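You operate a simulated robot arm through the tools that you are given. There is no shell and no other tool. Be economical: measure what you need, move in short steps, check, and stop when the job is done.

The job below is to be done with a simulated robot arm. You get a single attempt, and the scene is never put back.

JOB
Air the hall till the humidity needle is in the green.
Fine: switch the heater off before you open the window and leave it off; shut and lock the window again. Where these are worked on the way, their far stop is far enough and under half their travel is too little: window.
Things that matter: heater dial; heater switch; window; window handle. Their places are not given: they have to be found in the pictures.

Only the result counts: the job must be done as asked and must still hold three seconds after the hand-in. Knocking over, shifting, dropping, spilling or breaking anything else fails it.

ROBOT AND FRAMES
A 7-joint arm with a two-finger parallel gripper, fixed in place. Base frame: the origin is at the foot of the arm, x ahead of it, y to its left, z up. Units: mm, degrees, N and s.
Its first joint turns from -166.0 to 166.0 degrees. Payload 4.4 kg.
The TCP is the grasp point between the finger pads, 23 mm short of the fingertips. In the tool frame z runs along the fingers and y along their closing line. The gripper opens to 94 mm. The fingers are 38 mm wide and 10 mm thick; the gripper's body (54 by 96 mm) begins 39 mm behind the TCP.
Orientation is that of the tool frame in the base frame, as a unit quaternion [x, y, z, w]. With the fingers straight down and closing along the base's y, the tool's x points along the base's -x, its y along +y and its z along -z.

CONTROLS
- The arm moves only by the tool servo_tool. Its argument "rows" is a list of rows, each a list of 7 numbers: the finger opening in mm, from 0 to 94, then the shift along the tool's x, y, z in mm, then the turn, a rotation vector about the tool's x, y, z in rad. In form: [[hand, tx, ty, tz, rx, ry, rz], ...]. A call has 1 to 10 rows; each row is the pose to reach, as a shift and turn from the pose commanded when the call began, along the tool's axes at that moment. A row lasts 0.2 s, in which the tool goes at most 50 mm and 8.6 degrees; a call with a longer step from one row to the next is refused whole, and so is a gripper value outside its range. Where a pose cannot be reached the arm comes as near as it can. A force on the tool above 60 N (or 10 N above the force at the start of the call, whichever is more), or a blocked arm, ends the call early, and 0.2 s more pass. Each finger travels about 72 mm/s and halts on what it meets, pressing with about 22 N; the grip force reading is that of the motor and also rises with nothing between the fingers. The clock runs only during rows and for 0.2 s after the last one: add rows that repeat a pose to give the fingers time. It gives the time, the measured TCP pose, the force on the tool (base axes), the opening and the grip force at its end, in the units of the frame above (readings bear some noise), with the torque about the TCP (base axes, N m) and any sound that the robot's microphone picked up.
- Cameras (640 x 400 px; columns grow to the right, rows downward): "scene" is fixed at [218.8, -649.4, 1638.9]; the picture's right is [0.67, -0.75, 0.00], its down [-0.35, -0.31, -0.88] and it looks along [0.66, 0.59, -0.47] (base axes); focal length 299 px, centre (320, 200). "wrist" rides on the gripper at [86, 16, -74] in the tool frame; the picture's right is [-0.18, 0.98, 0.00], its down [-0.58, -0.11, -0.81] and it looks along [-0.79, -0.15, 0.59] (tool axes); focal length 243 px, centre (320, 200).
- get_image(camera): a new picture of that camera. The clock stands still meanwhile.
- measure_at(camera, pixels): for up to 12 pixels [column, row] of the newest picture of that camera ("zoom" is the newest enlarged one), the place [x, y, z] in the base frame of the surface seen there, good to about 3 mm. The clock stands still meanwhile.
- zoom(camera, box): a new picture of the part [left, top, right, bottom] of that camera's present view, enlarged. The clock stands still meanwhile.
- finish_job(): hands the job in; it is judged then, once.

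Work in short steps. Measure before you move; look again where a grasp or a placing could have gone wrong, and mend it. You have 80 turns and 34 pictures in all, those below and enlarged ones among them. Open the gripper and draw the arm clear of the work before you hand the job in, unless the task says otherwise; then end with one line.

The tools are called after "Call:" by a JSON object that holds its "op" and its "data". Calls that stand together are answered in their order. servo_tool: Moves the arm, as the interface text tells. Its arguments: {"type":"object","properties":{"rows":{"type":"array","items":{"type":"array","items":{"type":"number"}}}},"required":["rows"]} The other tools are called the same way: get_image (camera) takes a picture; measure_at (camera, pixels) gives the place of the surface under pixels of a picture; zoom (camera, box) takes an enlarged picture of a part of a camera's view; finish_job () hands the job in.

At the start:

```text
time: 0.0
position: [598.7, 72.5, 1417.3]
tool_rot: [0.0, 1.0, 0.0, 0.0]
wrist_force: [-0.4, -0.1, 0.4]
moment: [0.02, -0.01, 0.02]
grip_width: 93.8
grip_force: 0.0
```

scene: 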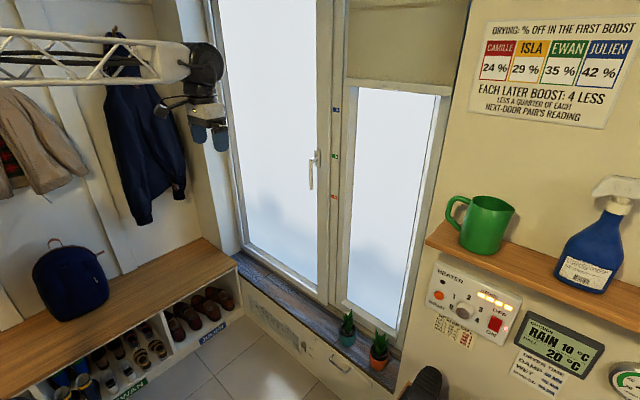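
wrist: 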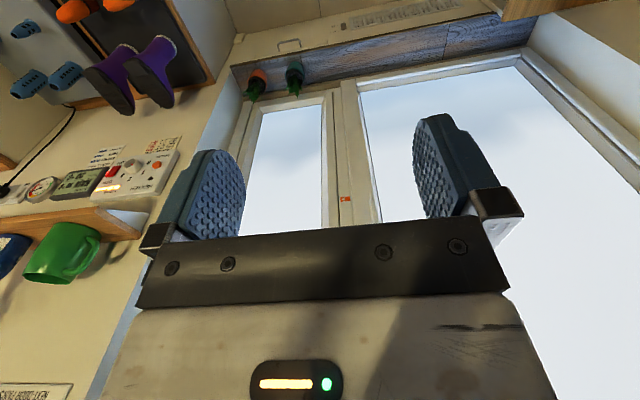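

The heater panel is around scene (470,305) and the window handle around (312,170). I zoom on both.

Call:
{"op": "zoom", "data": {"camera": "scene", "box": [420, 250, 640, 400]}}

Call:
{"op": "zoom", "data": {"camera": "scene", "box": [270, 90, 380, 220]}}

Call:
{"op": "zoom", "data": {"camera": "scene", "box": [460, 0, 640, 130]}}

```text
2.67 times, centred on (530, 325) of scene
```

zoom: 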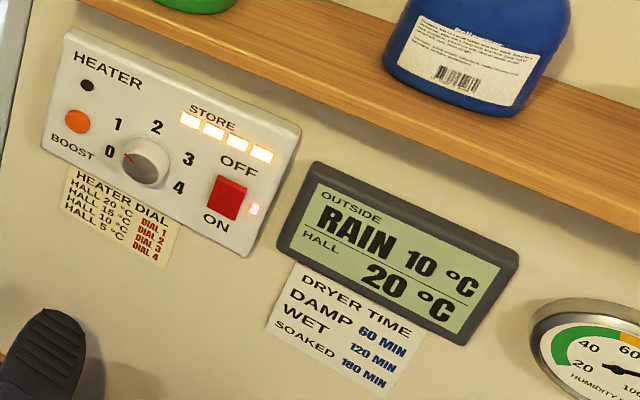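

```text
3.08 times, centred on (325, 155) of scene
```

zoom: 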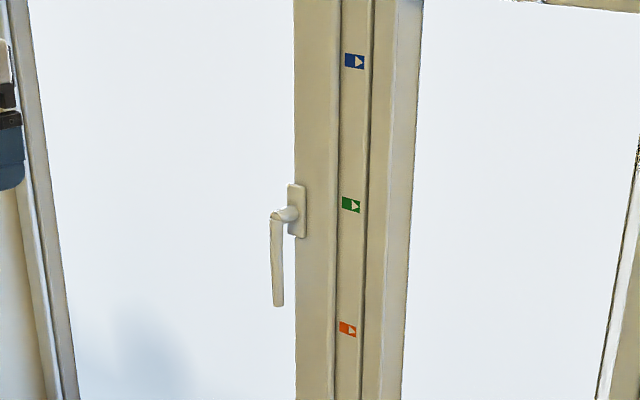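

```text
3.08 times, centred on (550, 65) of scene
```

zoom: 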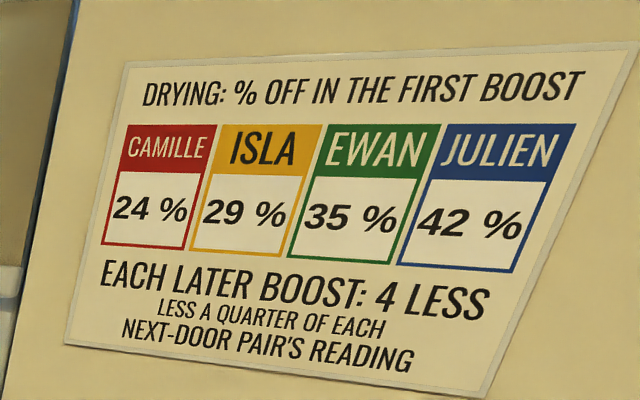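

Dial at 0, red rocker with the light at the ON side. Now I measure the panel, rocker, handle and window frame.

Call:
{"op": "measure_at", "data": {"camera": "scene", "pixels": [[493, 318], [497, 326], [499, 321], [505, 322], [435, 268], [523, 293], [463, 310], [506, 334], [446, 291], [480, 225], [440, 235]]}}

Call:
{"op": "zoom", "data": {"camera": "scene", "box": [298, 140, 338, 200]}}

Call:
{"op": "measure_at", "data": {"camera": "zoom", "pixels": [[320, 100], [270, 110], [220, 200], [230, 350], [340, 150], [400, 200], [440, 200], [500, 200], [600, 200]]}}

```text
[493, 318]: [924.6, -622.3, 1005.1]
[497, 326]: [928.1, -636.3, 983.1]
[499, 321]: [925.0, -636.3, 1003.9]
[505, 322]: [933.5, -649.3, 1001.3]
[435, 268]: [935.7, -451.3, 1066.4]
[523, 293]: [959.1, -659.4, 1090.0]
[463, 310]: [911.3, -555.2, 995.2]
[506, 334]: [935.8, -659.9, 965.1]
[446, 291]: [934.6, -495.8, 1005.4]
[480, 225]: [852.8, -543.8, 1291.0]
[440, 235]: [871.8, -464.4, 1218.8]
```

```text
6.67 times, centred on (318, 170) of scene
```

zoom: 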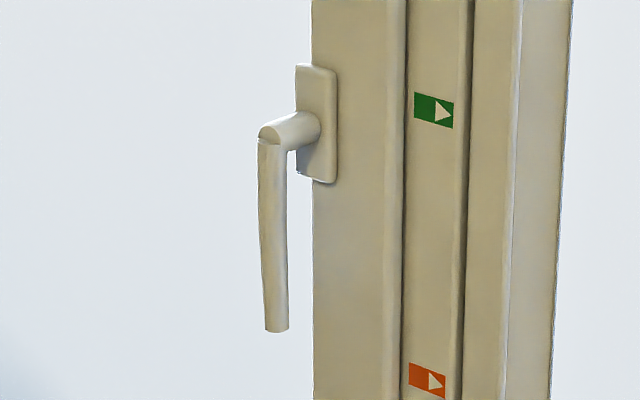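

```text
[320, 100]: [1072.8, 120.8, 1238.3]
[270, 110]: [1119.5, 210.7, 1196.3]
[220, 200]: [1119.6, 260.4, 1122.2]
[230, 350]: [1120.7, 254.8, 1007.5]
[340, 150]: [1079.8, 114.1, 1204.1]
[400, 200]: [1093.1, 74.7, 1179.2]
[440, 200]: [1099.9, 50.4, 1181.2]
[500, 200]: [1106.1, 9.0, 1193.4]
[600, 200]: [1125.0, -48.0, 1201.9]
```

Those missed the lever; measure on it and the green/blue marks too.

Call:
{"op": "measure_at", "data": {"camera": "zoom", "pixels": [[268, 132], [285, 130], [305, 128], [270, 155], [272, 200], [274, 260], [277, 320], [322, 80], [325, 170], [350, 120], [390, 120], [360, 350]]}}

Call:
{"op": "measure_at", "data": {"camera": "scene", "pixels": [[225, 100], [240, 200], [247, 245], [322, 280], [300, 270], [347, 320], [375, 350], [262, 265], [213, 10], [318, 10]]}}

Call:
{"op": "zoom", "data": {"camera": "scene", "box": [200, 200, 420, 340]}}

```text
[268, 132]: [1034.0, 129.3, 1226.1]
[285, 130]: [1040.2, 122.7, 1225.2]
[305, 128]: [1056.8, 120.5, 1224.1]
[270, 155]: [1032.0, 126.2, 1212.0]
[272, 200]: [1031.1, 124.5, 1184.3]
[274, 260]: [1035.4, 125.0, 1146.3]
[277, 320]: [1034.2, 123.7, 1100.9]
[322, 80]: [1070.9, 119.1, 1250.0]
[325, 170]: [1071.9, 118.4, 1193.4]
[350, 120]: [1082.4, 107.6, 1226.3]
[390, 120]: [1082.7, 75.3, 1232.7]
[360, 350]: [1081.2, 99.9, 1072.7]
```

```text
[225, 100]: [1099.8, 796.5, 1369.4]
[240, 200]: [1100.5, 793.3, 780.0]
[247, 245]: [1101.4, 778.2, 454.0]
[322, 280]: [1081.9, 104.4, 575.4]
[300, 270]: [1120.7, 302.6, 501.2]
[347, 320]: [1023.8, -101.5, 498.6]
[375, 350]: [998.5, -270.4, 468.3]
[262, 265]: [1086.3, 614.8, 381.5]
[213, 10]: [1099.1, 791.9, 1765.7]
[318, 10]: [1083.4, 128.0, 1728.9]
```

```text
2.86 times, centred on (310, 270) of scene
```

zoom: 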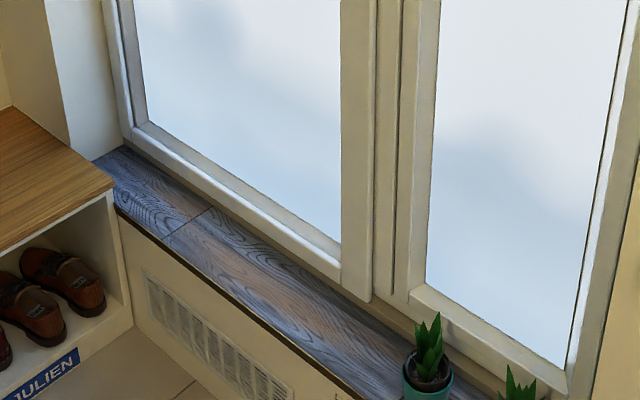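

Handle pivot ≈(1082,120,1225), lever hanging down to z≈1100 at x≈1033; sash hinged at y≈780. I check the gauge next.

Call:
{"op": "zoom", "data": {"camera": "scene", "box": [590, 350, 640, 400]}}

Call:
{"op": "zoom", "data": {"camera": "scene", "box": [460, 290, 530, 340]}}

Call:
{"op": "measure_at", "data": {"camera": "zoom", "pixels": [[325, 170], [320, 205], [325, 240], [310, 280], [360, 300], [280, 220], [350, 230], [390, 230], [150, 180], [100, 150], [300, 190]]}}

```text
8.00 times, centred on (615, 375) of scene
```

zoom: 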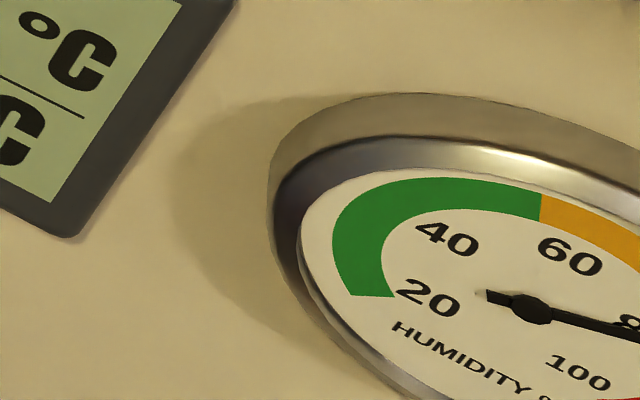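

```text
8.00 times, centred on (495, 315) of scene
```

zoom: 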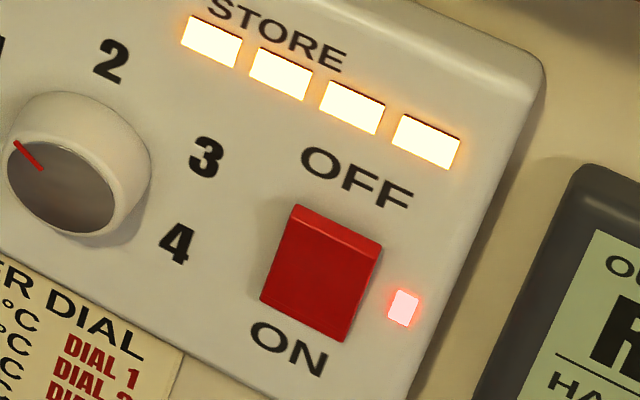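

```text
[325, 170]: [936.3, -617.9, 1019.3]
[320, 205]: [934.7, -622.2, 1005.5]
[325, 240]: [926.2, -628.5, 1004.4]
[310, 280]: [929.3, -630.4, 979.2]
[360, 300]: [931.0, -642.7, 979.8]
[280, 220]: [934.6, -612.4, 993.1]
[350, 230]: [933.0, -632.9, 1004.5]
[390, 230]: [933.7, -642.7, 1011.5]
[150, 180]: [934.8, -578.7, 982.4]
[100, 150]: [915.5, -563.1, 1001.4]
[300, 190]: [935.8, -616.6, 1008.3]
```

Needle is ≈85, green is 20–55. The rocker's top protrudes (x≈925, z≈1004, y≈-630) so OFF is pressed there; I check clearances (shelf, boot) and turn the tool to horizontal.

Call:
{"op": "measure_at", "data": {"camera": "scene", "pixels": [[428, 375], [415, 390], [440, 390], [428, 245], [520, 285], [600, 320], [560, 300], [490, 195], [590, 270], [625, 185]]}}

Call:
{"op": "servo_tool", "data": {"rows": [[0, 0, 0, 0, 0, -0.14, 0], [0, 0, 0, 0, 0, -0.28, 0], [0, 0, 0, 0, 0, -0.42, 0], [0, 0, 0, 0, 0, -0.56, 0], [0, 0, 0, 0, 0, -0.7, 0]]}}

```text
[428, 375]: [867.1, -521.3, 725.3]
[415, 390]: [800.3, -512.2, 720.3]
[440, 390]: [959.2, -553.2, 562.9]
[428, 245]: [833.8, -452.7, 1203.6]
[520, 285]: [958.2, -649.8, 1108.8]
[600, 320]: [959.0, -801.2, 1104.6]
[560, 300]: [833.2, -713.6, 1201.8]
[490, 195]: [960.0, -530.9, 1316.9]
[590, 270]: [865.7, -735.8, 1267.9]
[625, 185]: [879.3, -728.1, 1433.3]
```

```text
time: 1.2
position: [598.9, 72.1, 1416.4]
tool_rot: [0.0, 0.939, 0.0, 0.344]
wrist_force: [-0.3, -0.5, 0.2]
moment: [-0.02, 0.03, 0.0]
grip_width: 0.0
grip_force: 21.9
```

Continue pitching to horizontal.

Call:
{"op": "servo_tool", "data": {"rows": [[0, 0, 0, 0, 0, -0.14, 0], [0, 0, 0, 0, 0, -0.28, 0], [0, 0, 0, 0, 0, -0.42, 0], [0, 0, 0, 0, 0, -0.56, 0], [0, 0, 0, 0, 0, -0.7, 0], [0, 0, 0, 0, 0, -0.8708, 0], [0, 0, 0, 0, 0, -0.8708, 0]]}}

```text
refused: row 6 steps farther than a row can; nothing moved
```

Smaller final step.

Call:
{"op": "servo_tool", "data": {"rows": [[0, 0, 0, 0, 0, -0.14, 0], [0, 0, 0, 0, 0, -0.28, 0], [0, 0, 0, 0, 0, -0.42, 0], [0, 0, 0, 0, 0, -0.56, 0], [0, 0, 0, 0, 0, -0.7, 0], [0, 0, 0, 0, 0, -0.8, 0], [0, 0, 0, 0, 0, -0.8708, 0]]}}

```text
time: 3.0
position: [662.4, 84.3, 1332.1]
tool_rot: [-0.01, 0.754, -0.009, 0.657]
wrist_force: [0.0, -0.1, 0.5]
moment: [0.0, 0.01, 0.02]
grip_width: 0.0
grip_force: 21.6
stopped in row 7: the arm was blocked; the commanded pose is now the measured one
```

The arm was blocked and drifted to (662,84,1332), nearly horizontal. I look at the arm.

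Call:
{"op": "get_image", "data": {"camera": "scene"}}

```text
24 pictures are left
```

scene: 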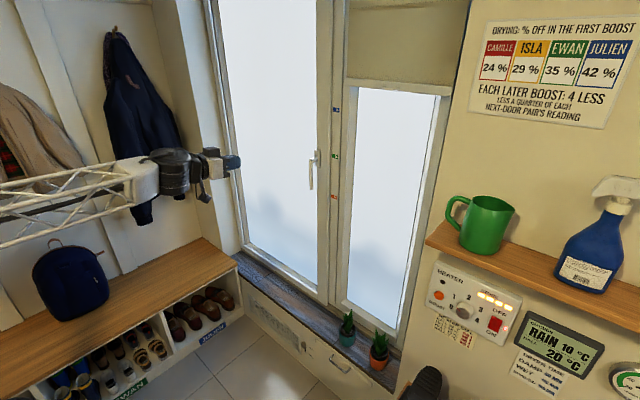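

Now move down and toward the heater (y negative), staying at x≈680.

Call:
{"op": "servo_tool", "data": {"rows": [[0, 40, -20, 0, 0, 0, 0], [0, 80, -40, 0, 0, 0, 0], [0, 120, -60, 0, 0, 0, 0], [0, 160, -80, 0, 0, 0, 0], [0, 200, -100, 0, 0, 0, 0], [0, 230, -138, 0, 0, 0, 0], [0, 260, -176, 0, 0, 0, 0], [0, 280, -220, 0, 0, 0, 0], [0, 300, -264, 0, 0, 0, 0], [0, 310, -310, 0, 0, 0, 0]]}}

```text
time: 5.2
position: [580.4, -21.0, 1098.1]
tool_rot: [0.011, 0.767, -0.033, 0.64]
wrist_force: [0.0, -0.1, 0.3]
moment: [-0.03, -0.03, 0.02]
grip_width: 0.0
grip_force: 21.9
out of reach, approached as far as the arm can: row 4, 5, 6, 7, 8, 9, 10
```

Out of reach with that yaw; I turn the tool toward the heater bearing (yaw about base z negative = +rx).

Call:
{"op": "servo_tool", "data": {"rows": [[0, 0, 0, 10, 0.14, 0, 0], [0, 0, 0, 20, 0.28, 0, 0], [0, 0, 0, 30, 0.42, 0, 0], [0, 0, 0, 40, 0.56, 0, 0], [0, 0, 0, 40, 0.56, 0, 0]]}}

```text
time: 6.4
position: [619.6, -16.0, 1092.3]
tool_rot: [0.187, 0.728, -0.243, 0.613]
wrist_force: [-0.2, 0.1, 0.1]
moment: [-0.01, 0.0, 0.02]
grip_width: 0.0
grip_force: 22.2
```

Good, commanded = measured. Now translate toward (700,-500,1010).

Call:
{"op": "servo_tool", "data": {"rows": [[0, 8, -34, 35, 0, 0, 0], [0, 16, -67, 71, 0, 0, 0], [0, 24, -101, 107, 0, 0, 0], [0, 32, -135, 143, 0, 0, 0], [0, 40, -168, 178, 0, 0, 0], [0, 47, -202, 214, 0, 0, 0], [0, 55, -236, 250, 0, 0, 0], [0, 63, -270, 286, 0, 0, 0], [0, 71, -303, 321, 0, 0, 0], [0, 79, -337, 357, 0, 0, 0]]}}

```text
refused: row 3 steps farther than a row can; nothing moved
```

Slightly smaller steps.

Call:
{"op": "servo_tool", "data": {"rows": [[0, 8, -32, 34, 0, 0, 0], [0, 16, -64, 68, 0, 0, 0], [0, 24, -96, 102, 0, 0, 0], [0, 32, -128, 136, 0, 0, 0], [0, 40, -160, 170, 0, 0, 0], [0, 48, -192, 204, 0, 0, 0], [0, 56, -224, 238, 0, 0, 0], [0, 64, -256, 272, 0, 0, 0], [0, 72, -288, 306, 0, 0, 0], [0, 79, -320, 340, 0, 0, 0]]}}

```text
time: 8.6
position: [716.2, -453.1, 1018.3]
tool_rot: [0.2, 0.729, -0.256, 0.603]
wrist_force: [0.6, -0.5, -0.4]
moment: [0.0, 0.03, 0.04]
grip_width: 0.0
grip_force: 22.2
out of reach, approached as far as the arm can: row 9, 10
```

Now at (716,-453,1018). Move to the pre-press point (860,-600,1020) and pitch up a little.

Call:
{"op": "servo_tool", "data": {"rows": [[0, -5, -6, 40, 0, 0, 0], [0, -11, -12, 81, 0, -0.05, 0], [0, -16, -18, 121, 0, -0.1, 0], [0, -22, -24, 162, 0, -0.15, 0], [0, -27, -30, 202, 0, -0.2, 0], [0, -27, -30, 202, 0, -0.2, 0]]}}

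Call:
{"op": "zoom", "data": {"camera": "scene", "box": [420, 240, 580, 360]}}

```text
time: 10.0
position: [889.6, -561.1, 1025.8]
tool_rot: [0.193, 0.663, -0.284, 0.665]
wrist_force: [-0.2, -0.5, -0.8]
moment: [0.0, 0.0, 0.01]
grip_width: 0.3
grip_force: 21.9
out of reach, approached as far as the arm can: row 1, 2, 3, 4, 5, 6
```

```text
3.33 times, centred on (500, 300) of scene
```

zoom: 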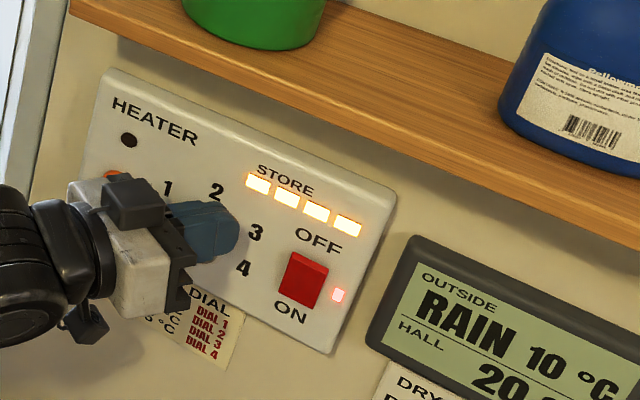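

The hand is near the dial and fell short in y; I back away in x and yaw further toward the heater.

Call:
{"op": "servo_tool", "data": {"rows": [[0, 1, -19, -23, 0, 0, 0], [0, 2, -38, -46, 0.1, 0, 0], [0, 2, -38, -46, 0.24, 0, 0], [0, 2, -38, -46, 0.34, 0, 0], [0, 2, -38, -46, 0.34, 0, 0]]}}

```text
time: 11.2
position: [829.1, -562.0, 1025.2]
tool_rot: [0.303, 0.606, -0.393, 0.622]
wrist_force: [-0.5, 0.2, 0.1]
moment: [-0.03, 0.02, 0.02]
grip_width: 0.1
grip_force: 21.3
out of reach, approached as far as the arm can: row 1
```

Too much yaw brings the gripper body near the dial; I roll the tool 90° (narrow side horizontal) here.

Call:
{"op": "servo_tool", "data": {"rows": [[0, 0, 0, 0, 0, 0, 0.145], [0, 0, 0, 0, 0, 0, 0.29], [0, 0, 0, 0, 0, 0, 0.435], [0, 0, 0, 0, 0, 0, 0.58], [0, 0, 0, 0, 0, 0, 0.725], [0, 0, 0, 0, 0, 0, 0.87], [0, 0, 0, 0, 0, 0, 1.015], [0, 0, 0, 0, 0, 0, 1.16], [0, 0, 0, 0, 0, 0, 1.305], [0, 0, 0, 0, 0, 0, 1.45]]}}

```text
time: 12.9
position: [883.2, -562.0, 1085.0]
tool_rot: [0.586, 0.396, -0.069, 0.704]
wrist_force: [-111.5, 50.6, 18.7]
moment: [4.21, 3.54, 15.61]
grip_width: 0.3
grip_force: 21.5
out of reach, approached as far as the arm can: row 5, 6, 7, 8
stopped in row 8: the force on the tool passed its limit at 200 N (the readings are from after the stop); the commanded pose is now the measured one
```

The roll ran out of reach and the hand pressed the wall. I back straight off in −x, then look.

Call:
{"op": "servo_tool", "data": {"rows": [[0, -14, -14, -10, 0, 0, 0], [0, -30, -29, -21, 0, 0, 0], [0, -54, -53, -38, 0, 0, 0], [0, -80, -78, -56, 0, 0, 0]]}}

Call:
{"op": "get_image", "data": {"camera": "scene"}}

```text
time: 13.9
position: [783.3, -561.5, 1107.4]
tool_rot: [0.598, 0.404, -0.087, 0.687]
wrist_force: [0.7, -0.3, -0.1]
moment: [-0.02, 0.03, 0.02]
grip_width: 0.0
grip_force: 21.7
out of reach, approached as far as the arm can: row 1, 2, 3, 4
```

```text
22 pictures are left
```

scene: 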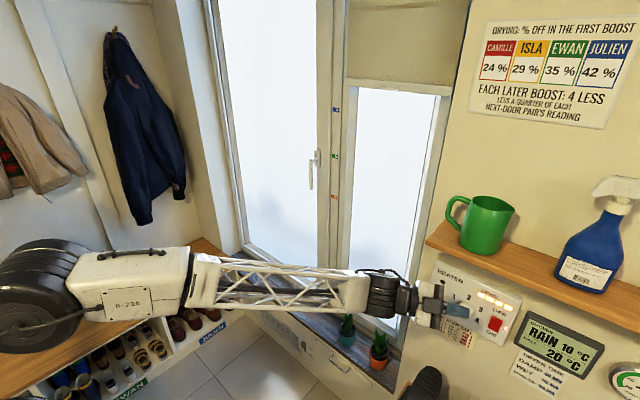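

No visible harm. The forearm comes from the left; I pull back to about (700,-520,1040) while rolling the other way.

Call:
{"op": "servo_tool", "data": {"rows": [[0, 1, -22, -18, 0, 0, 0], [0, 2, -45, -36, 0, 0, -0.14], [0, 3, -67, -54, 0, 0, -0.28], [0, 4, -89, -71, 0, 0, -0.42], [0, 4, -89, -71, 0, 0, -0.56], [0, 4, -89, -71, 0, 0, -0.7], [0, 4, -89, -71, 0, 0, -0.84], [0, 4, -89, -71, 0, 0, -0.98], [0, 4, -89, -71, 0, 0, -1.12], [0, 4, -89, -71, 0, 0, -1.26]]}}

```text
time: 16.1
position: [699.9, -522.3, 1041.0]
tool_rot: [0.243, 0.679, -0.474, 0.505]
wrist_force: [0.1, 0.3, -1.2]
moment: [-0.01, -0.02, 0.0]
grip_width: 0.0
grip_force: 22.1
out of reach, approached as far as the arm can: row 1
```

Negative roll is free. Continue it and reduce the yaw afterwards.

Call:
{"op": "servo_tool", "data": {"rows": [[0, 0, 0, 0, 0, 0, -0.145], [0, 0, 0, 0, 0, 0, -0.29], [0, 0, 0, 0, 0, 0, -0.435], [0, 0, 0, 0, 0, 0, -0.58], [0, 0, 0, 0, 0, 0, -0.725], [0, 0, 0, 0, 0, 0, -0.87], [0, 0, 0, 0, 0, 0, -1.015], [0, 0, 0, 0, 0, 0, -1.16], [0, 0, 0, 0, 0, 0, -1.16]]}}

```text
time: 18.1
position: [700.4, -523.1, 1041.3]
tool_rot: [-0.167, 0.701, -0.674, 0.162]
wrist_force: [-0.1, -0.6, -0.3]
moment: [0.03, 0.01, 0.0]
grip_width: 0.0
grip_force: 21.4
```

Now closing axis is vertical. Reduce yaw by ~26° in place to test reach.

Call:
{"op": "servo_tool", "data": {"rows": [[0, 0, 0, 0, 0, -0.14, 0], [0, 0, 0, 0, 0, -0.28, 0], [0, 0, 0, 0, 0, -0.42, 0], [0, -24, 7, 31, 0, -0.45, 0], [0, -48, 14, 62, 0, -0.45, 0], [0, -71, 21, 93, 0, -0.45, 0]]}}

```text
time: 19.5
position: [826.4, -551.5, 1025.6]
tool_rot: [-0.299, 0.659, -0.624, 0.297]
wrist_force: [-0.3, 0.3, 0.6]
moment: [0.04, 0.02, -0.03]
grip_width: 0.3
grip_force: 22.1
out of reach, approached as far as the arm can: row 3, 4, 5, 6
```

Yaw −31 is beyond reach there; I use yaw about −50 and go to pre-press (860,-626,1008).

Call:
{"op": "servo_tool", "data": {"rows": [[0, 5, 3, -15, 0, 0.14, 0], [0, 5, 4, -15, 0, 0.28, 0], [0, 5, 4, -15, 0, 0.34, 0], [0, 20, 9, 15, 0, 0.34, 0], [0, 36, 14, 45, 0, 0.34, 0], [0, 36, 14, 62, 0, 0.34, 0], [0, 36, 14, 62, 0, 0.34, 0]]}}

Call:
{"op": "zoom", "data": {"camera": "scene", "box": [420, 240, 580, 360]}}

```text
time: 21.1
position: [848.7, -618.6, 1006.8]
tool_rot: [-0.189, 0.7, -0.664, 0.181]
wrist_force: [-0.6, 0.3, -1.0]
moment: [0.03, 0.0, -0.03]
grip_width: 0.0
grip_force: 22.2
```

```text
3.33 times, centred on (500, 300) of scene
```

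zoom: 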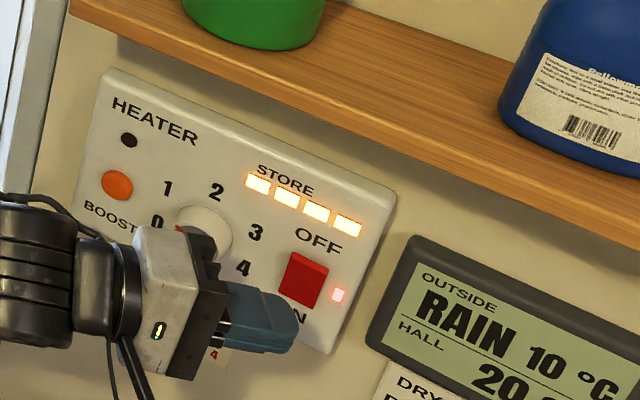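

The fingertip now approaches the rocker. Trim the yaw slightly and move until just short of the rocker's upper edge (tip x≈917).

Call:
{"op": "servo_tool", "data": {"rows": [[0, -10, -1, 8, 0, -0.08, 0], [0, -20, -2, 16, 0, -0.15, 0], [0, -31, -2, 24, 0, -0.15, 0], [0, -31, -2, 24, 0, -0.15, 0]]}}

Call:
{"op": "zoom", "data": {"camera": "scene", "box": [440, 270, 540, 350]}}

```text
time: 22.1
position: [885.8, -625.2, 1007.1]
tool_rot: [-0.239, 0.684, -0.648, 0.233]
wrist_force: [0.5, -0.6, -0.5]
moment: [-0.02, 0.03, 0.01]
grip_width: 0.0
grip_force: 21.6
```

```text
5.00 times, centred on (490, 310) of scene
```

zoom: 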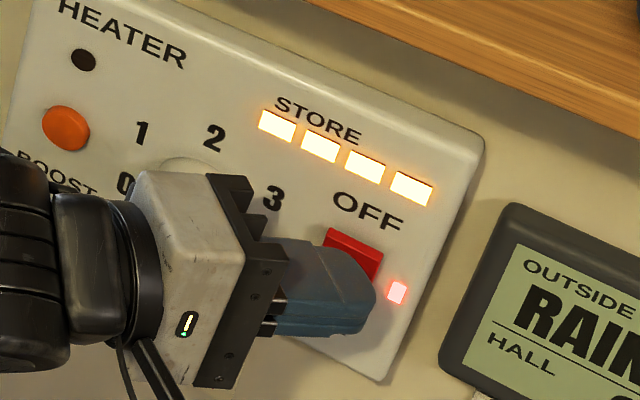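

Aligned with the upper half of the rocker. Press straight in +x in small steps, then draw back.

Call:
{"op": "servo_tool", "data": {"rows": [[0, -3, 0, 2.5, 0, 0, 0], [0, -6.2, 0, 5, 0, 0, 0], [0, -9.3, 0, 7.6, 0, 0, 0], [0, -12.4, 0, 10, 0, 0, 0]]}}

Call:
{"op": "zoom", "data": {"camera": "scene", "box": [440, 270, 540, 350]}}

```text
time: 23.1
position: [902.3, -624.9, 1008.8]
tool_rot: [-0.238, 0.684, -0.649, 0.233]
wrist_force: [-51.2, 22.5, 7.3]
moment: [0.05, 0.1, 0.31]
grip_width: 0.0
grip_force: 21.6
heard: click
```

```text
5.00 times, centred on (490, 310) of scene
```

zoom: 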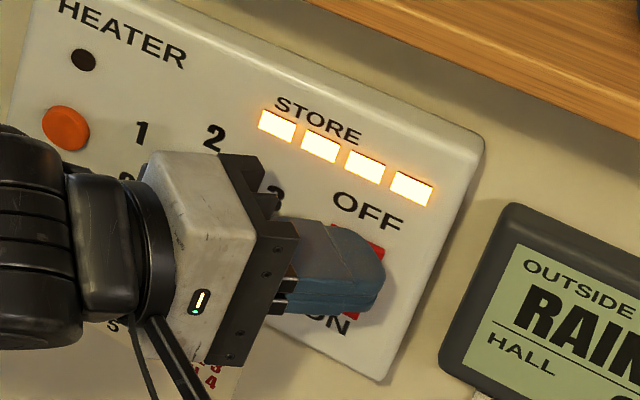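

Click heard and the ON light is out. I withdraw straight −x.

Call:
{"op": "servo_tool", "data": {"rows": [[0, 12, 0, -10, 0, 0, 0], [0, 40, 0, -33, 0, 0, 0], [0, 68, 0, -56, 0, 0, 0], [0, 93, 0, -76, 0, 0, 0], [0, 93, 0, -76, 0, 0, 0]]}}

Call:
{"op": "zoom", "data": {"camera": "scene", "box": [420, 250, 640, 400]}}

```text
time: 24.3
position: [783.3, -625.4, 1010.8]
tool_rot: [-0.238, 0.684, -0.648, 0.233]
wrist_force: [-0.1, 0.3, 0.3]
moment: [0.01, 0.0, -0.02]
grip_width: 0.1
grip_force: 21.9
```

```text
2.67 times, centred on (530, 325) of scene
```

zoom: 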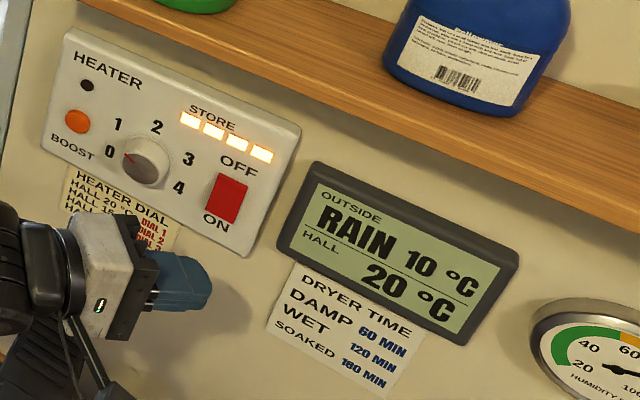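

Heater is off, dial still at 0. Now swing toward the window: waypoint (760,-250,1100) while yawing back.

Call:
{"op": "servo_tool", "data": {"rows": [[0, -22, -3, -33, 0, -0.05, 0], [0, -44, -6, -66, 0, -0.1, 0], [0, -68, -12, -98, 0, -0.15, 0], [0, -92, -20, -132, 0, -0.2, 0], [0, -117, -30, -166, 0, -0.25, 0], [0, -142, -40, -200, 0, -0.3, 0], [0, -167, -50, -236, 0, -0.35, 0], [0, -192, -60, -273, 0, -0.4, 0], [0, -218, -71, -310, 0, -0.45, 0]]}}

```text
time: 26.3
position: [763.2, -247.0, 1099.0]
tool_rot: [-0.378, 0.615, -0.578, 0.38]
wrist_force: [-0.2, 1.1, 0.6]
moment: [0.0, -0.01, -0.01]
grip_width: 0.1
grip_force: 22.7
```

Reached. Next to (880,80,1120) with yaw 0.

Call:
{"op": "servo_tool", "data": {"rows": [[0, -43, -1, -4, 0, -0.05, 0], [0, -86, -2, -8, 0, -0.11, 0], [0, -130, -3, -12, 0, -0.17, 0], [0, -173, -4, -16, 0, -0.22, 0], [0, -216, -5, -21, 0, -0.28, 0], [0, -260, -7, -26, 0, -0.34, 0], [0, -303, -8, -30, 0, -0.4, 0], [0, -346, -9, -34, 0, -0.44, 0], [0, -346, -9, -34, 0, -0.44, 0]]}}

Call:
{"op": "get_image", "data": {"camera": "scene"}}

```text
time: 28.3
position: [877.1, 77.5, 1119.8]
tool_rot: [-0.495, 0.517, -0.482, 0.505]
wrist_force: [0.2, 0.1, -0.5]
moment: [-0.01, 0.03, 0.01]
grip_width: 0.0
grip_force: 21.3
```

```text
17 pictures are left
```

scene: 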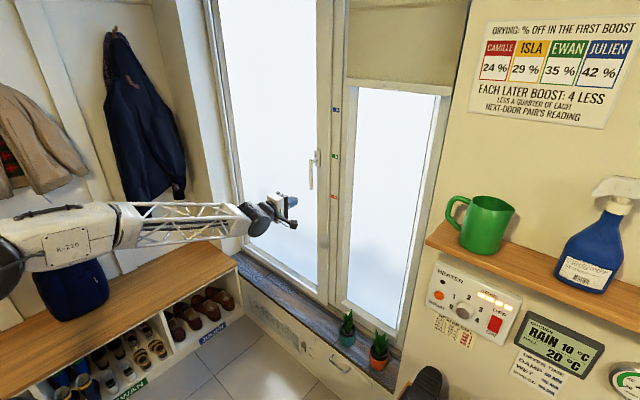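

Pose is good: tool x=right, y=down, z=forward. Go forward to x≈1032, right of the lever (y≈88).

Call:
{"op": "servo_tool", "data": {"rows": [[0, -5, -1, 45, 0, 0, 0], [0, -10, -3, 90, 0, 0, 0], [0, -10, -4, 125, 0, 0, 0], [0, -10, -4, 154, 0, 0, 0], [0, -10, -4, 154, 0, 0, 0]]}}

Call:
{"op": "zoom", "data": {"camera": "scene", "box": [270, 130, 370, 220]}}

```text
time: 29.5
position: [1030.1, 87.6, 1120.5]
tool_rot: [-0.495, 0.517, -0.483, 0.505]
wrist_force: [0.0, -0.4, -0.2]
moment: [0.02, -0.01, -0.04]
grip_width: 0.0
grip_force: 22.1
```

```text
4.44 times, centred on (320, 175) of scene
```

zoom: 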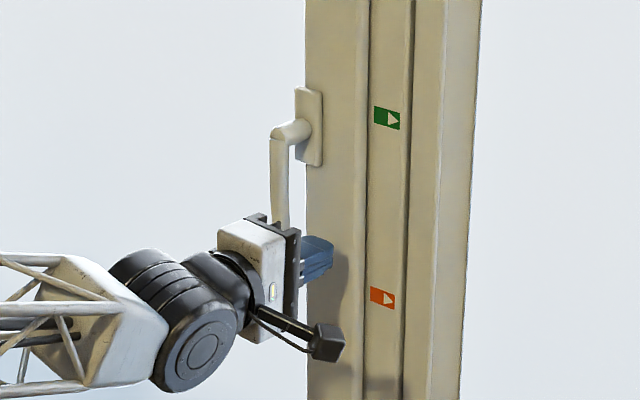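

The fingers are just right of the lever's lower end. Sweep it left and up along the 90° arc.

Call:
{"op": "servo_tool", "data": {"rows": [[0, -9, -9, 0, 0, 0, 0], [0, -33, -4, 0, 0, 0, 0], [0, -59, -5, 0, 0, 0, 0], [0, -84, -14, 0, 0, 0, 0], [0, -107, -30, 0, 0, 0, 0], [0, -125, -53, 0, 0, 0, 0], [0, -135, -80, 0, 0, 0, 0], [0, -135, -80, 0, 0, 0, 0]]}}

Call:
{"op": "zoom", "data": {"camera": "scene", "box": [270, 130, 370, 220]}}

```text
time: 31.3
position: [1033.2, 218.9, 1202.1]
tool_rot: [-0.496, 0.518, -0.482, 0.503]
wrist_force: [-24.5, -18.9, -28.4]
moment: [-0.24, -0.26, 0.36]
grip_width: 0.0
grip_force: 21.7
```

```text
4.44 times, centred on (320, 175) of scene
```

zoom: 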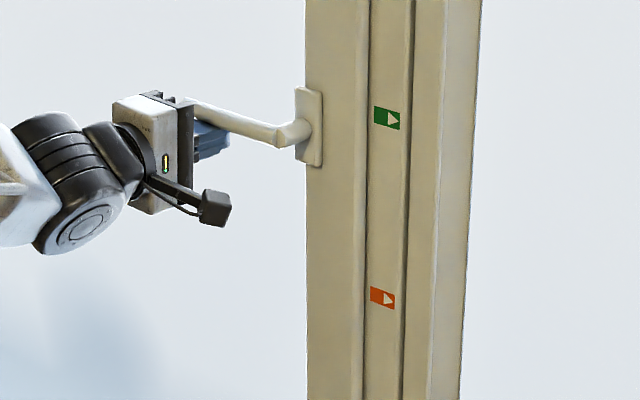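

The lever appears horizontal. I measure it before gripping.

Call:
{"op": "measure_at", "data": {"camera": "zoom", "pixels": [[290, 133], [275, 130], [250, 122], [230, 117], [215, 112], [200, 106], [190, 101]]}}

```text
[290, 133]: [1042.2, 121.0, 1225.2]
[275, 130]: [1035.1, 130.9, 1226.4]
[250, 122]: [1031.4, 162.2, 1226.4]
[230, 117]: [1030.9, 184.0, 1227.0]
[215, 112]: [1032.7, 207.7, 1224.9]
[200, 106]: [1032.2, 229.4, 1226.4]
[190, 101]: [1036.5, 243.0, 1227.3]
```

Lever is horizontal at z≈1225. Back off, open, align at y≈195, and grip it.

Call:
{"op": "servo_tool", "data": {"rows": [[0, 0, 5, -5, 0, 0, 0], [20, 0, 5, -40, 0, 0, 0], [50, 5, 5, -75, 0, 0, 0], [60, 24, -21, -75, 0, 0, 0], [60, 24, -21, -40, 0, 0, 0], [60, 24, -21, 4, 0, 0, 0], [60, 24, -21, 4, 0, 0, 0], [0, 24, -21, 4, 0, 0, 0], [0, 24, -21, 4, 0, 0, 0], [0, 24, -21, 4, 0, 0, 0]]}}

Call:
{"op": "zoom", "data": {"camera": "scene", "box": [270, 130, 370, 220]}}

```text
time: 32.2
position: [959.3, 215.9, 1191.7]
tool_rot: [-0.503, 0.52, -0.477, 0.499]
wrist_force: [1.2, 12.8, -47.4]
moment: [-1.02, 0.8, 0.18]
grip_width: 23.8
grip_force: 0.0
stopped in row 4: the force on the tool passed its limit at 95 N (the readings are from after the stop); the commanded pose is now the measured one
```

```text
4.44 times, centred on (320, 175) of scene
```

zoom: 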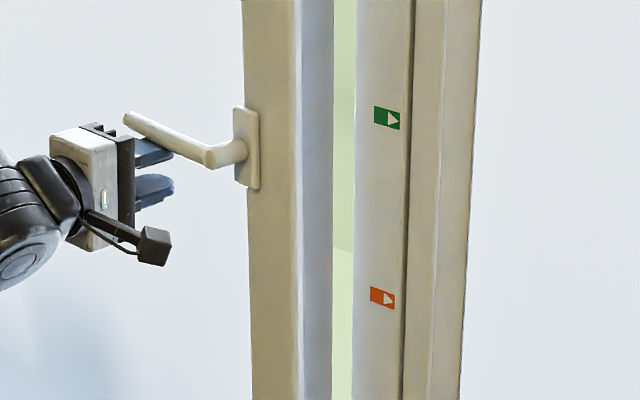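

The window came ajar with the hand (about 70 mm), hand now under the lever. I measure the lever and lower the hand slightly.

Call:
{"op": "measure_at", "data": {"camera": "zoom", "pixels": [[215, 155], [190, 147], [170, 138], [150, 128], [132, 118], [245, 130], [290, 130], [325, 200]]}}

Call:
{"op": "servo_tool", "data": {"rows": [[24, 0, 14, 0, 0, 0, 0], [24, 0, 20, -20, 0, 0, 0], [24, 0, 20, -50, 0, 0, 0]]}}

```text
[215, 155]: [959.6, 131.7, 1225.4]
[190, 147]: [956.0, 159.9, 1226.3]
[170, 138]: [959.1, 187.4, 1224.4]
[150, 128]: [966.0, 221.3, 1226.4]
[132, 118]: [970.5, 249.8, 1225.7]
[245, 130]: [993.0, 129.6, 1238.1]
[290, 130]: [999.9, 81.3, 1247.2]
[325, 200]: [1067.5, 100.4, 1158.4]
```

```text
time: 33.0
position: [906.0, 215.2, 1184.7]
tool_rot: [-0.498, 0.517, -0.48, 0.505]
wrist_force: [-0.9, 0.1, -0.5]
moment: [-0.03, -0.01, 0.0]
grip_width: 23.9
grip_force: 0.1
```

Clear of the lever. Open, raise to z≈1223, move in to x≈963 at y≈195 and grip.

Call:
{"op": "servo_tool", "data": {"rows": [[50, 10, 0, 0, 0, 0, 0], [60, 20, -39, 0, 0, 0, 0], [60, 20, -39, 30, 0, 0, 0], [60, 20, -39, 58, 0, 0, 0], [60, 20, -39, 58, 0, 0, 0], [0, 20, -39, 58, 0, 0, 0], [0, 20, -39, 58, 0, 0, 0], [0, 20, -39, 58, 0, 0, 0]]}}

Call:
{"op": "zoom", "data": {"camera": "scene", "box": [230, 110, 370, 220]}}

```text
time: 34.8
position: [965.5, 194.3, 1221.4]
tool_rot: [-0.499, 0.517, -0.48, 0.504]
wrist_force: [1.8, 0.2, -8.9]
moment: [-1.67, 0.16, 0.24]
grip_width: 18.3
grip_force: 44.8
```

```text
3.64 times, centred on (300, 165) of scene
```

zoom: 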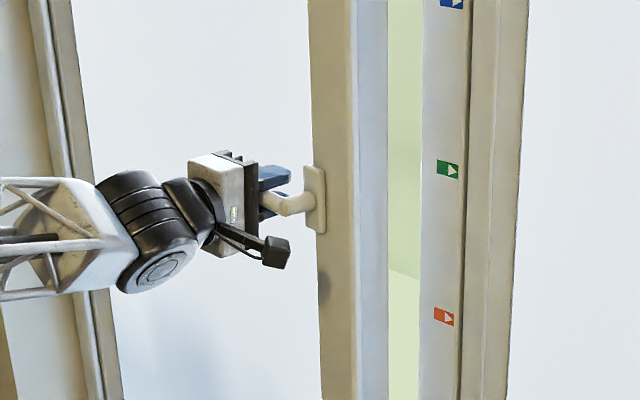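

Lever is gripped (18 mm). Pull along the hinge arc (hinge ≈(1090,775), R≈594), yawing with the sash.

Call:
{"op": "servo_tool", "data": {"rows": [[0, -10, 1, -39, 0, 0.07, 0], [0, -23, 3, -79, 0, 0.14, 0], [0, -38, 5, -117, 0, 0.21, 0], [0, -56, 6, -154, 0, 0.28, 0], [0, -77, 8, -190, 0, 0.35, 0]]}}

```text
time: 36.0
position: [776.6, 275.0, 1220.8]
tool_rot: [-0.409, 0.597, -0.559, 0.405]
wrist_force: [6.1, 5.9, -28.6]
moment: [-1.61, 0.27, 1.31]
grip_width: 18.1
grip_force: 45.3
```

Smooth swing (sash ≈27°). Continue the arc to ≈47° while easing down slightly.

Call:
{"op": "servo_tool", "data": {"rows": [[0, -9, 5, -39, 0, 0.07, 0], [0, -22, 8, -78, 0, 0.14, 0], [0, -38, 10, -117, 0, 0.21, 0], [0, -56, 12, -153, 0, 0.28, 0], [0, -77, 14, -189, 0, 0.35, 0]]}}

Call:
{"op": "get_image", "data": {"camera": "scene"}}

```text
time: 37.2
position: [624.6, 407.0, 1217.6]
tool_rot: [-0.303, 0.659, -0.622, 0.295]
wrist_force: [-0.6, 0.4, 0.7]
moment: [0.0, -0.01, -0.02]
grip_width: 0.3
grip_force: 42.1
```

```text
12 pictures are left
```

scene: 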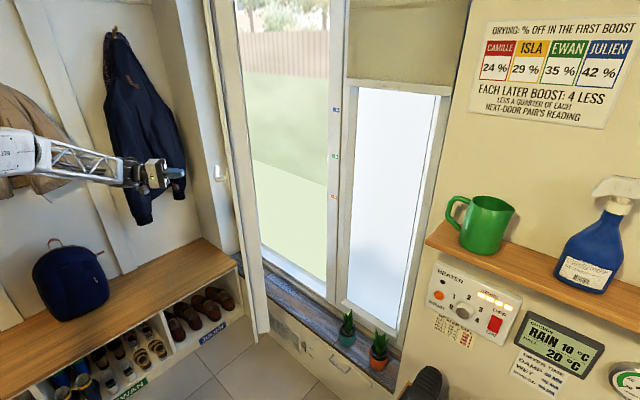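

The grip slipped off, but the sash looks well open. I measure the sash edge and handle.

Call:
{"op": "measure_at", "data": {"camera": "scene", "pixels": [[255, 300], [262, 315], [222, 175], [215, 180], [245, 250], [235, 180], [228, 100], [264, 325]]}}

Call:
{"op": "zoom", "data": {"camera": "scene", "box": [120, 110, 280, 220]}}

Call:
{"op": "zoom", "data": {"camera": "scene", "box": [590, 350, 640, 400]}}

```text
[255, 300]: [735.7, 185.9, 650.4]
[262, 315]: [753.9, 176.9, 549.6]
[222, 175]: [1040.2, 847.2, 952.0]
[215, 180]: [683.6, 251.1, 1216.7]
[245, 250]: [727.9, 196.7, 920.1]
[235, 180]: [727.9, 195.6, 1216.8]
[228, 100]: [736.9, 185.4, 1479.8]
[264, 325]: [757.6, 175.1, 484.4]
```

```text
3.64 times, centred on (200, 165) of scene
```

zoom: 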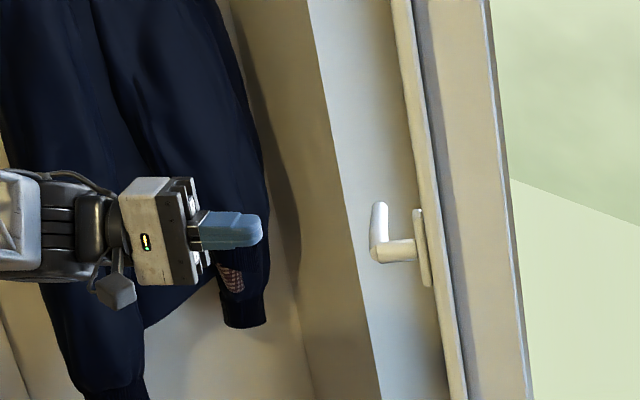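

```text
8.00 times, centred on (615, 375) of scene
```

zoom: 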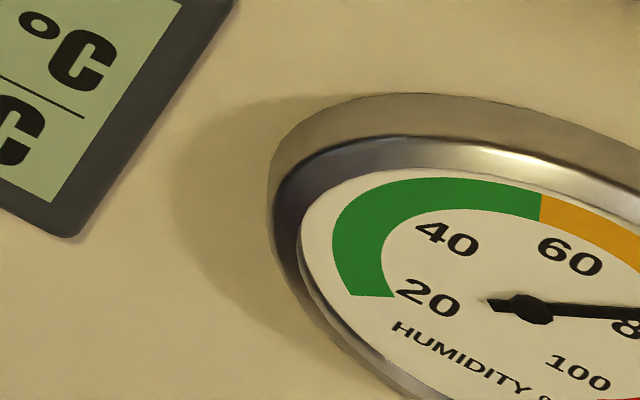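

The sash stands at only ≈31°, needle ≈79 and falling. I re-grip the lever (mid ≈(724,314,1220)) to open it further.

Call:
{"op": "servo_tool", "data": {"rows": [[30, 8, -8, 0, 0, 0, 0], [60, 8, -8, 10, 0, 0, 0], [60, 8, -8, 45, 0, 0, 0], [60, 8, -8, 85, 0, 0, 0], [60, 8, -8, 119, 0, 0, 0], [60, 8, -8, 119, 0, 0, 0], [0, 8, -8, 119, 0, 0, 0], [0, 8, -8, 119, 0, 0, 0], [0, 8, -8, 119, 0, 0, 0]]}}

Call:
{"op": "zoom", "data": {"camera": "scene", "box": [120, 110, 280, 220]}}

```text
time: 39.2
position: [710.5, 324.6, 1220.9]
tool_rot: [-0.304, 0.658, -0.622, 0.296]
wrist_force: [4.7, -1.5, 6.8]
moment: [-1.57, 0.83, 0.28]
grip_width: 17.7
grip_force: 45.0
```

```text
3.64 times, centred on (200, 165) of scene
```

zoom: 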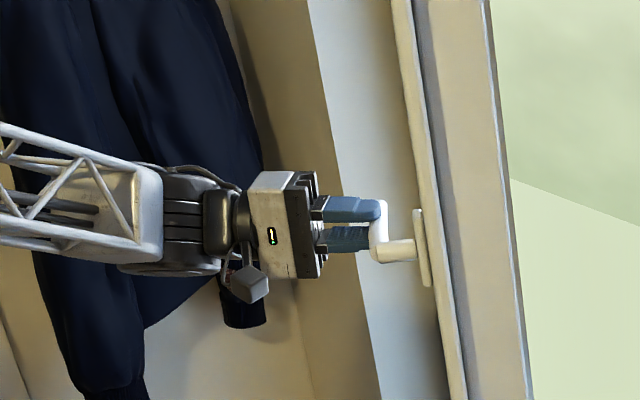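

Good grip. Pull a small step and read the force, to learn whether a stop is reached.

Call:
{"op": "servo_tool", "data": {"rows": [[0, 0, 1, -17, 0, 0.04, 0], [0, -1, 2, -35, 0, 0.07, 0]]}}

```text
time: 39.8
position: [685.1, 347.7, 1220.9]
tool_rot: [-0.282, 0.668, -0.632, 0.272]
wrist_force: [-0.1, 1.1, -0.5]
moment: [0.01, 0.01, -0.03]
grip_width: 0.0
grip_force: 43.0
```

It slipped again at once, which hints at a stop. A full picture to measure sash and glance at the gauge.

Call:
{"op": "get_image", "data": {"camera": "scene"}}

Call:
{"op": "measure_at", "data": {"camera": "scene", "pixels": [[245, 250], [235, 180], [228, 100], [255, 300], [242, 200], [216, 170], [217, 178], [228, 180], [206, 60]]}}

```text
8 pictures are left
```

scene: 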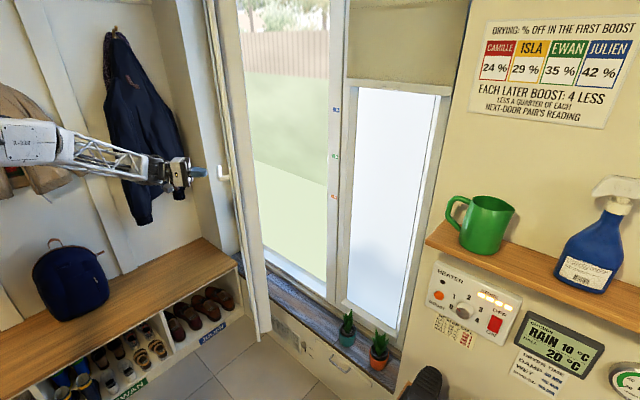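

```text
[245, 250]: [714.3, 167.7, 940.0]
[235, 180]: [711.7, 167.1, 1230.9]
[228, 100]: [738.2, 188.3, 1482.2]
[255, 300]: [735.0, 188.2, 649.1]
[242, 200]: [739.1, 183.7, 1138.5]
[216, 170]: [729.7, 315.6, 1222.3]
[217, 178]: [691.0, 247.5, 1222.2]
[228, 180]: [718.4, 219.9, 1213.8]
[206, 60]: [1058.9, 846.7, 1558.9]
```

The sash did not move at all, so this looks like its stop. I back off and let ~2 s pass, then read the gauge to confirm airing proceeds.

Call:
{"op": "servo_tool", "data": {"rows": [[0, 0, 0, -30, 0, 0, 0], [0, 0, 0, -50, 0, 0, 0], [0, 0, 0, -50, 0, 0, 0], [0, 0, 0, -50, 0, 0, 0], [0, 0, 0, -50, 0, 0, 0], [0, 0, 0, -50, 0, 0, 0], [0, 0, 0, -50, 0, 0, 0], [0, 0, 0, -50, 0, 0, 0], [0, 0, 0, -50, 0, 0, 0], [0, 0, 0, -50, 0, 0, 0]]}}

Call:
{"op": "zoom", "data": {"camera": "scene", "box": [590, 350, 640, 400]}}

```text
time: 42.0
position: [647.5, 381.7, 1224.1]
tool_rot: [-0.281, 0.668, -0.632, 0.273]
wrist_force: [0.1, -0.3, 0.2]
moment: [0.01, 0.02, -0.02]
grip_width: 0.0
grip_force: 42.4
```

```text
8.00 times, centred on (615, 375) of scene
```

zoom: 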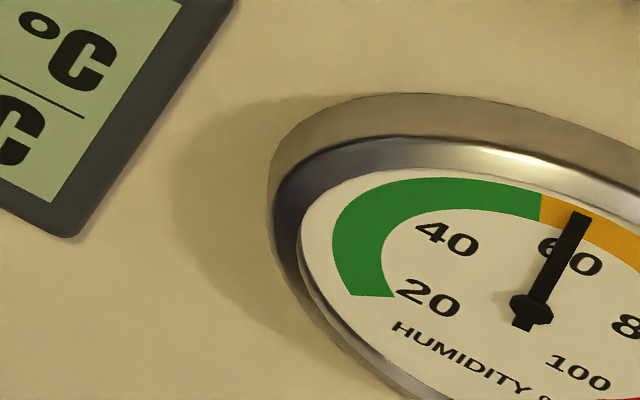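

Needle is ≈60 and falling ~4/s, so the opening counts. It'll be in the green by the time I'm closing: lower the hand to z≈1120 and go to the sash frame strip under the handle.

Call:
{"op": "servo_tool", "data": {"rows": [[0, 0, 35, 0, 0, -0.05, 0], [0, 0, 70, 0, 0, -0.1, 0], [0, 0, 99, 0, 0, -0.15, 0], [0, 26, 99, 40, 0, -0.19, 0], [0, 52, 99, 80, 0, -0.19, 0], [0, 77, 99, 120, 0, -0.19, 0], [0, 77, 99, 120, 0, -0.19, 0]]}}

Call:
{"op": "get_image", "data": {"camera": "scene"}}

```text
time: 43.6
position: [678.0, 247.6, 1117.3]
tool_rot: [-0.341, 0.639, -0.603, 0.334]
wrist_force: [0.7, -0.7, 0.1]
moment: [0.03, -0.02, 0.0]
grip_width: 0.0
grip_force: 42.1
```

```text
6 pictures are left
```

scene: 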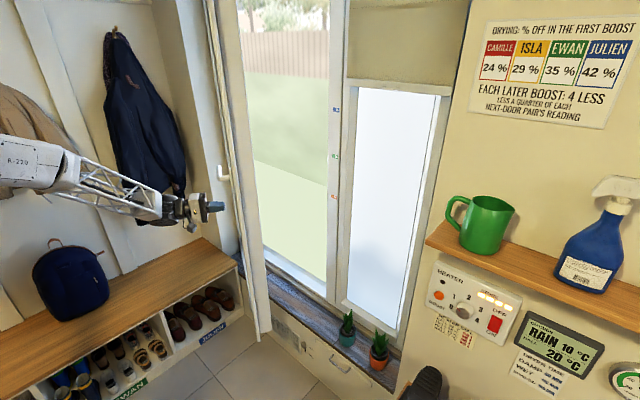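

In position. Hold about 1.8 s for the needle to go well into the green, then check.

Call:
{"op": "servo_tool", "data": {"rows": [[0, 0, 0, 0, 0, 0, 0], [0, 0, 0, 0, 0, 0, 0], [0, 0, 0, 0, 0, 0, 0], [0, 0, 0, 0, 0, 0, 0], [0, 0, 0, 0, 0, 0, 0], [0, 0, 0, 0, 0, 0, 0], [0, 0, 0, 0, 0, 0, 0], [0, 0, 0, 0, 0, 0, 0]]}}

Call:
{"op": "zoom", "data": {"camera": "scene", "box": [590, 350, 640, 400]}}

```text
time: 45.4
position: [677.9, 248.4, 1117.5]
tool_rot: [-0.341, 0.639, -0.603, 0.335]
wrist_force: [0.1, 0.5, 0.3]
moment: [0.0, -0.01, -0.02]
grip_width: 0.1
grip_force: 42.8
```

```text
8.00 times, centred on (615, 375) of scene
```

zoom: 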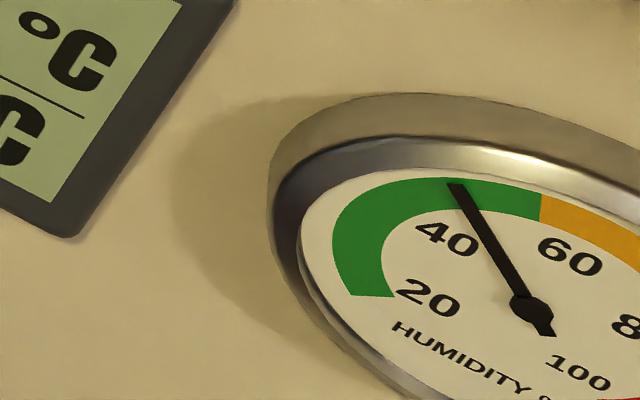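

Needle ≈45, in the green. Push the sash shut along its arc now.

Call:
{"op": "servo_tool", "data": {"rows": [[0, 0, -2, 39, 0, 0, 0], [0, 0, -4, 85, 0, -0.07, 0], [0, -4, -6, 132, 0, -0.14, 0], [0, -11, -9, 178, 0, -0.21, 0], [0, -21, -11, 223, 0, -0.28, 0], [0, -34, -13, 268, 0, -0.35, 0], [0, -50, -15, 311, 0, -0.42, 0], [0, -69, -17, 353, 0, -0.49, 0]]}}

```text
time: 47.2
position: [1013.0, 116.6, 1117.0]
tool_rot: [-0.477, 0.538, -0.502, 0.48]
wrist_force: [-0.6, -0.2, -0.1]
moment: [-0.02, 0.02, 0.0]
grip_width: 0.0
grip_force: 42.7
```

No force yet; continue forward to the closed plane and press gently.

Call:
{"op": "servo_tool", "data": {"rows": [[0, 1, -1, 20, 0, -0.04, 0], [0, 1, -2, 38, 0, -0.08, 0], [0, 2, -2, 46, 0, -0.08, 0], [0, 2, -2, 52, 0, -0.08, 0]]}}

Call:
{"op": "zoom", "data": {"camera": "scene", "box": [230, 110, 370, 220]}}

```text
time: 48.2
position: [1060.5, 108.3, 1119.2]
tool_rot: [-0.495, 0.519, -0.483, 0.501]
wrist_force: [-56.9, -4.3, 6.4]
moment: [0.09, -0.49, 0.62]
grip_width: 0.0
grip_force: 42.6
stopped in row 4: the force on the tool passed its limit at 98 N (the readings are from after the stop); the commanded pose is now the measured one
```

```text
3.64 times, centred on (300, 165) of scene
```

zoom: 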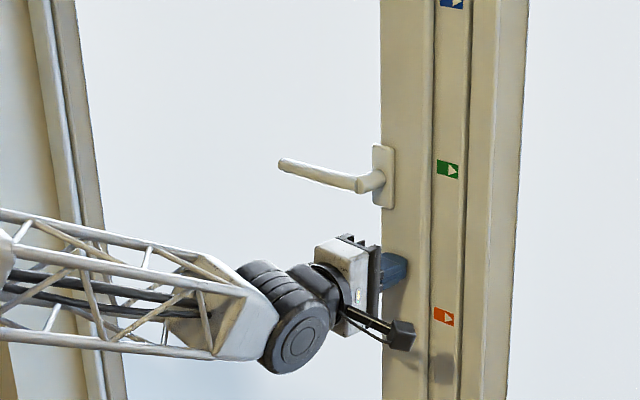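

Window is shut. Back off and go above the horizontal lever's outer end (219,1260), then forward.

Call:
{"op": "servo_tool", "data": {"rows": [[0, 0, 0, -45, 0, 0, 0], [0, 0, 0, -94, 0, 0, 0], [0, -28, -34, -100, 0, 0, 0], [0, -56, -68, -100, 0, 0, 0], [0, -84, -102, -100, 0, 0, 0], [0, -111, -138, -100, 0, 0, 0], [0, -111, -138, -65, 0, 0, 0], [0, -111, -138, -30, 0, 0, 0], [0, -111, -138, -30, 0, 0, 0]]}}

Call:
{"op": "zoom", "data": {"camera": "scene", "box": [230, 110, 370, 220]}}

```text
time: 50.2
position: [1035.4, 213.6, 1261.0]
tool_rot: [-0.497, 0.519, -0.482, 0.501]
wrist_force: [-0.7, -0.3, -0.6]
moment: [0.0, 0.01, 0.03]
grip_width: 0.0
grip_force: 42.2
```

```text
3.64 times, centred on (300, 165) of scene
```

zoom: 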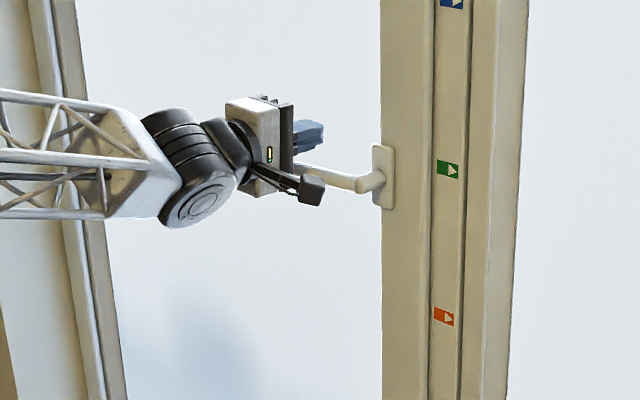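

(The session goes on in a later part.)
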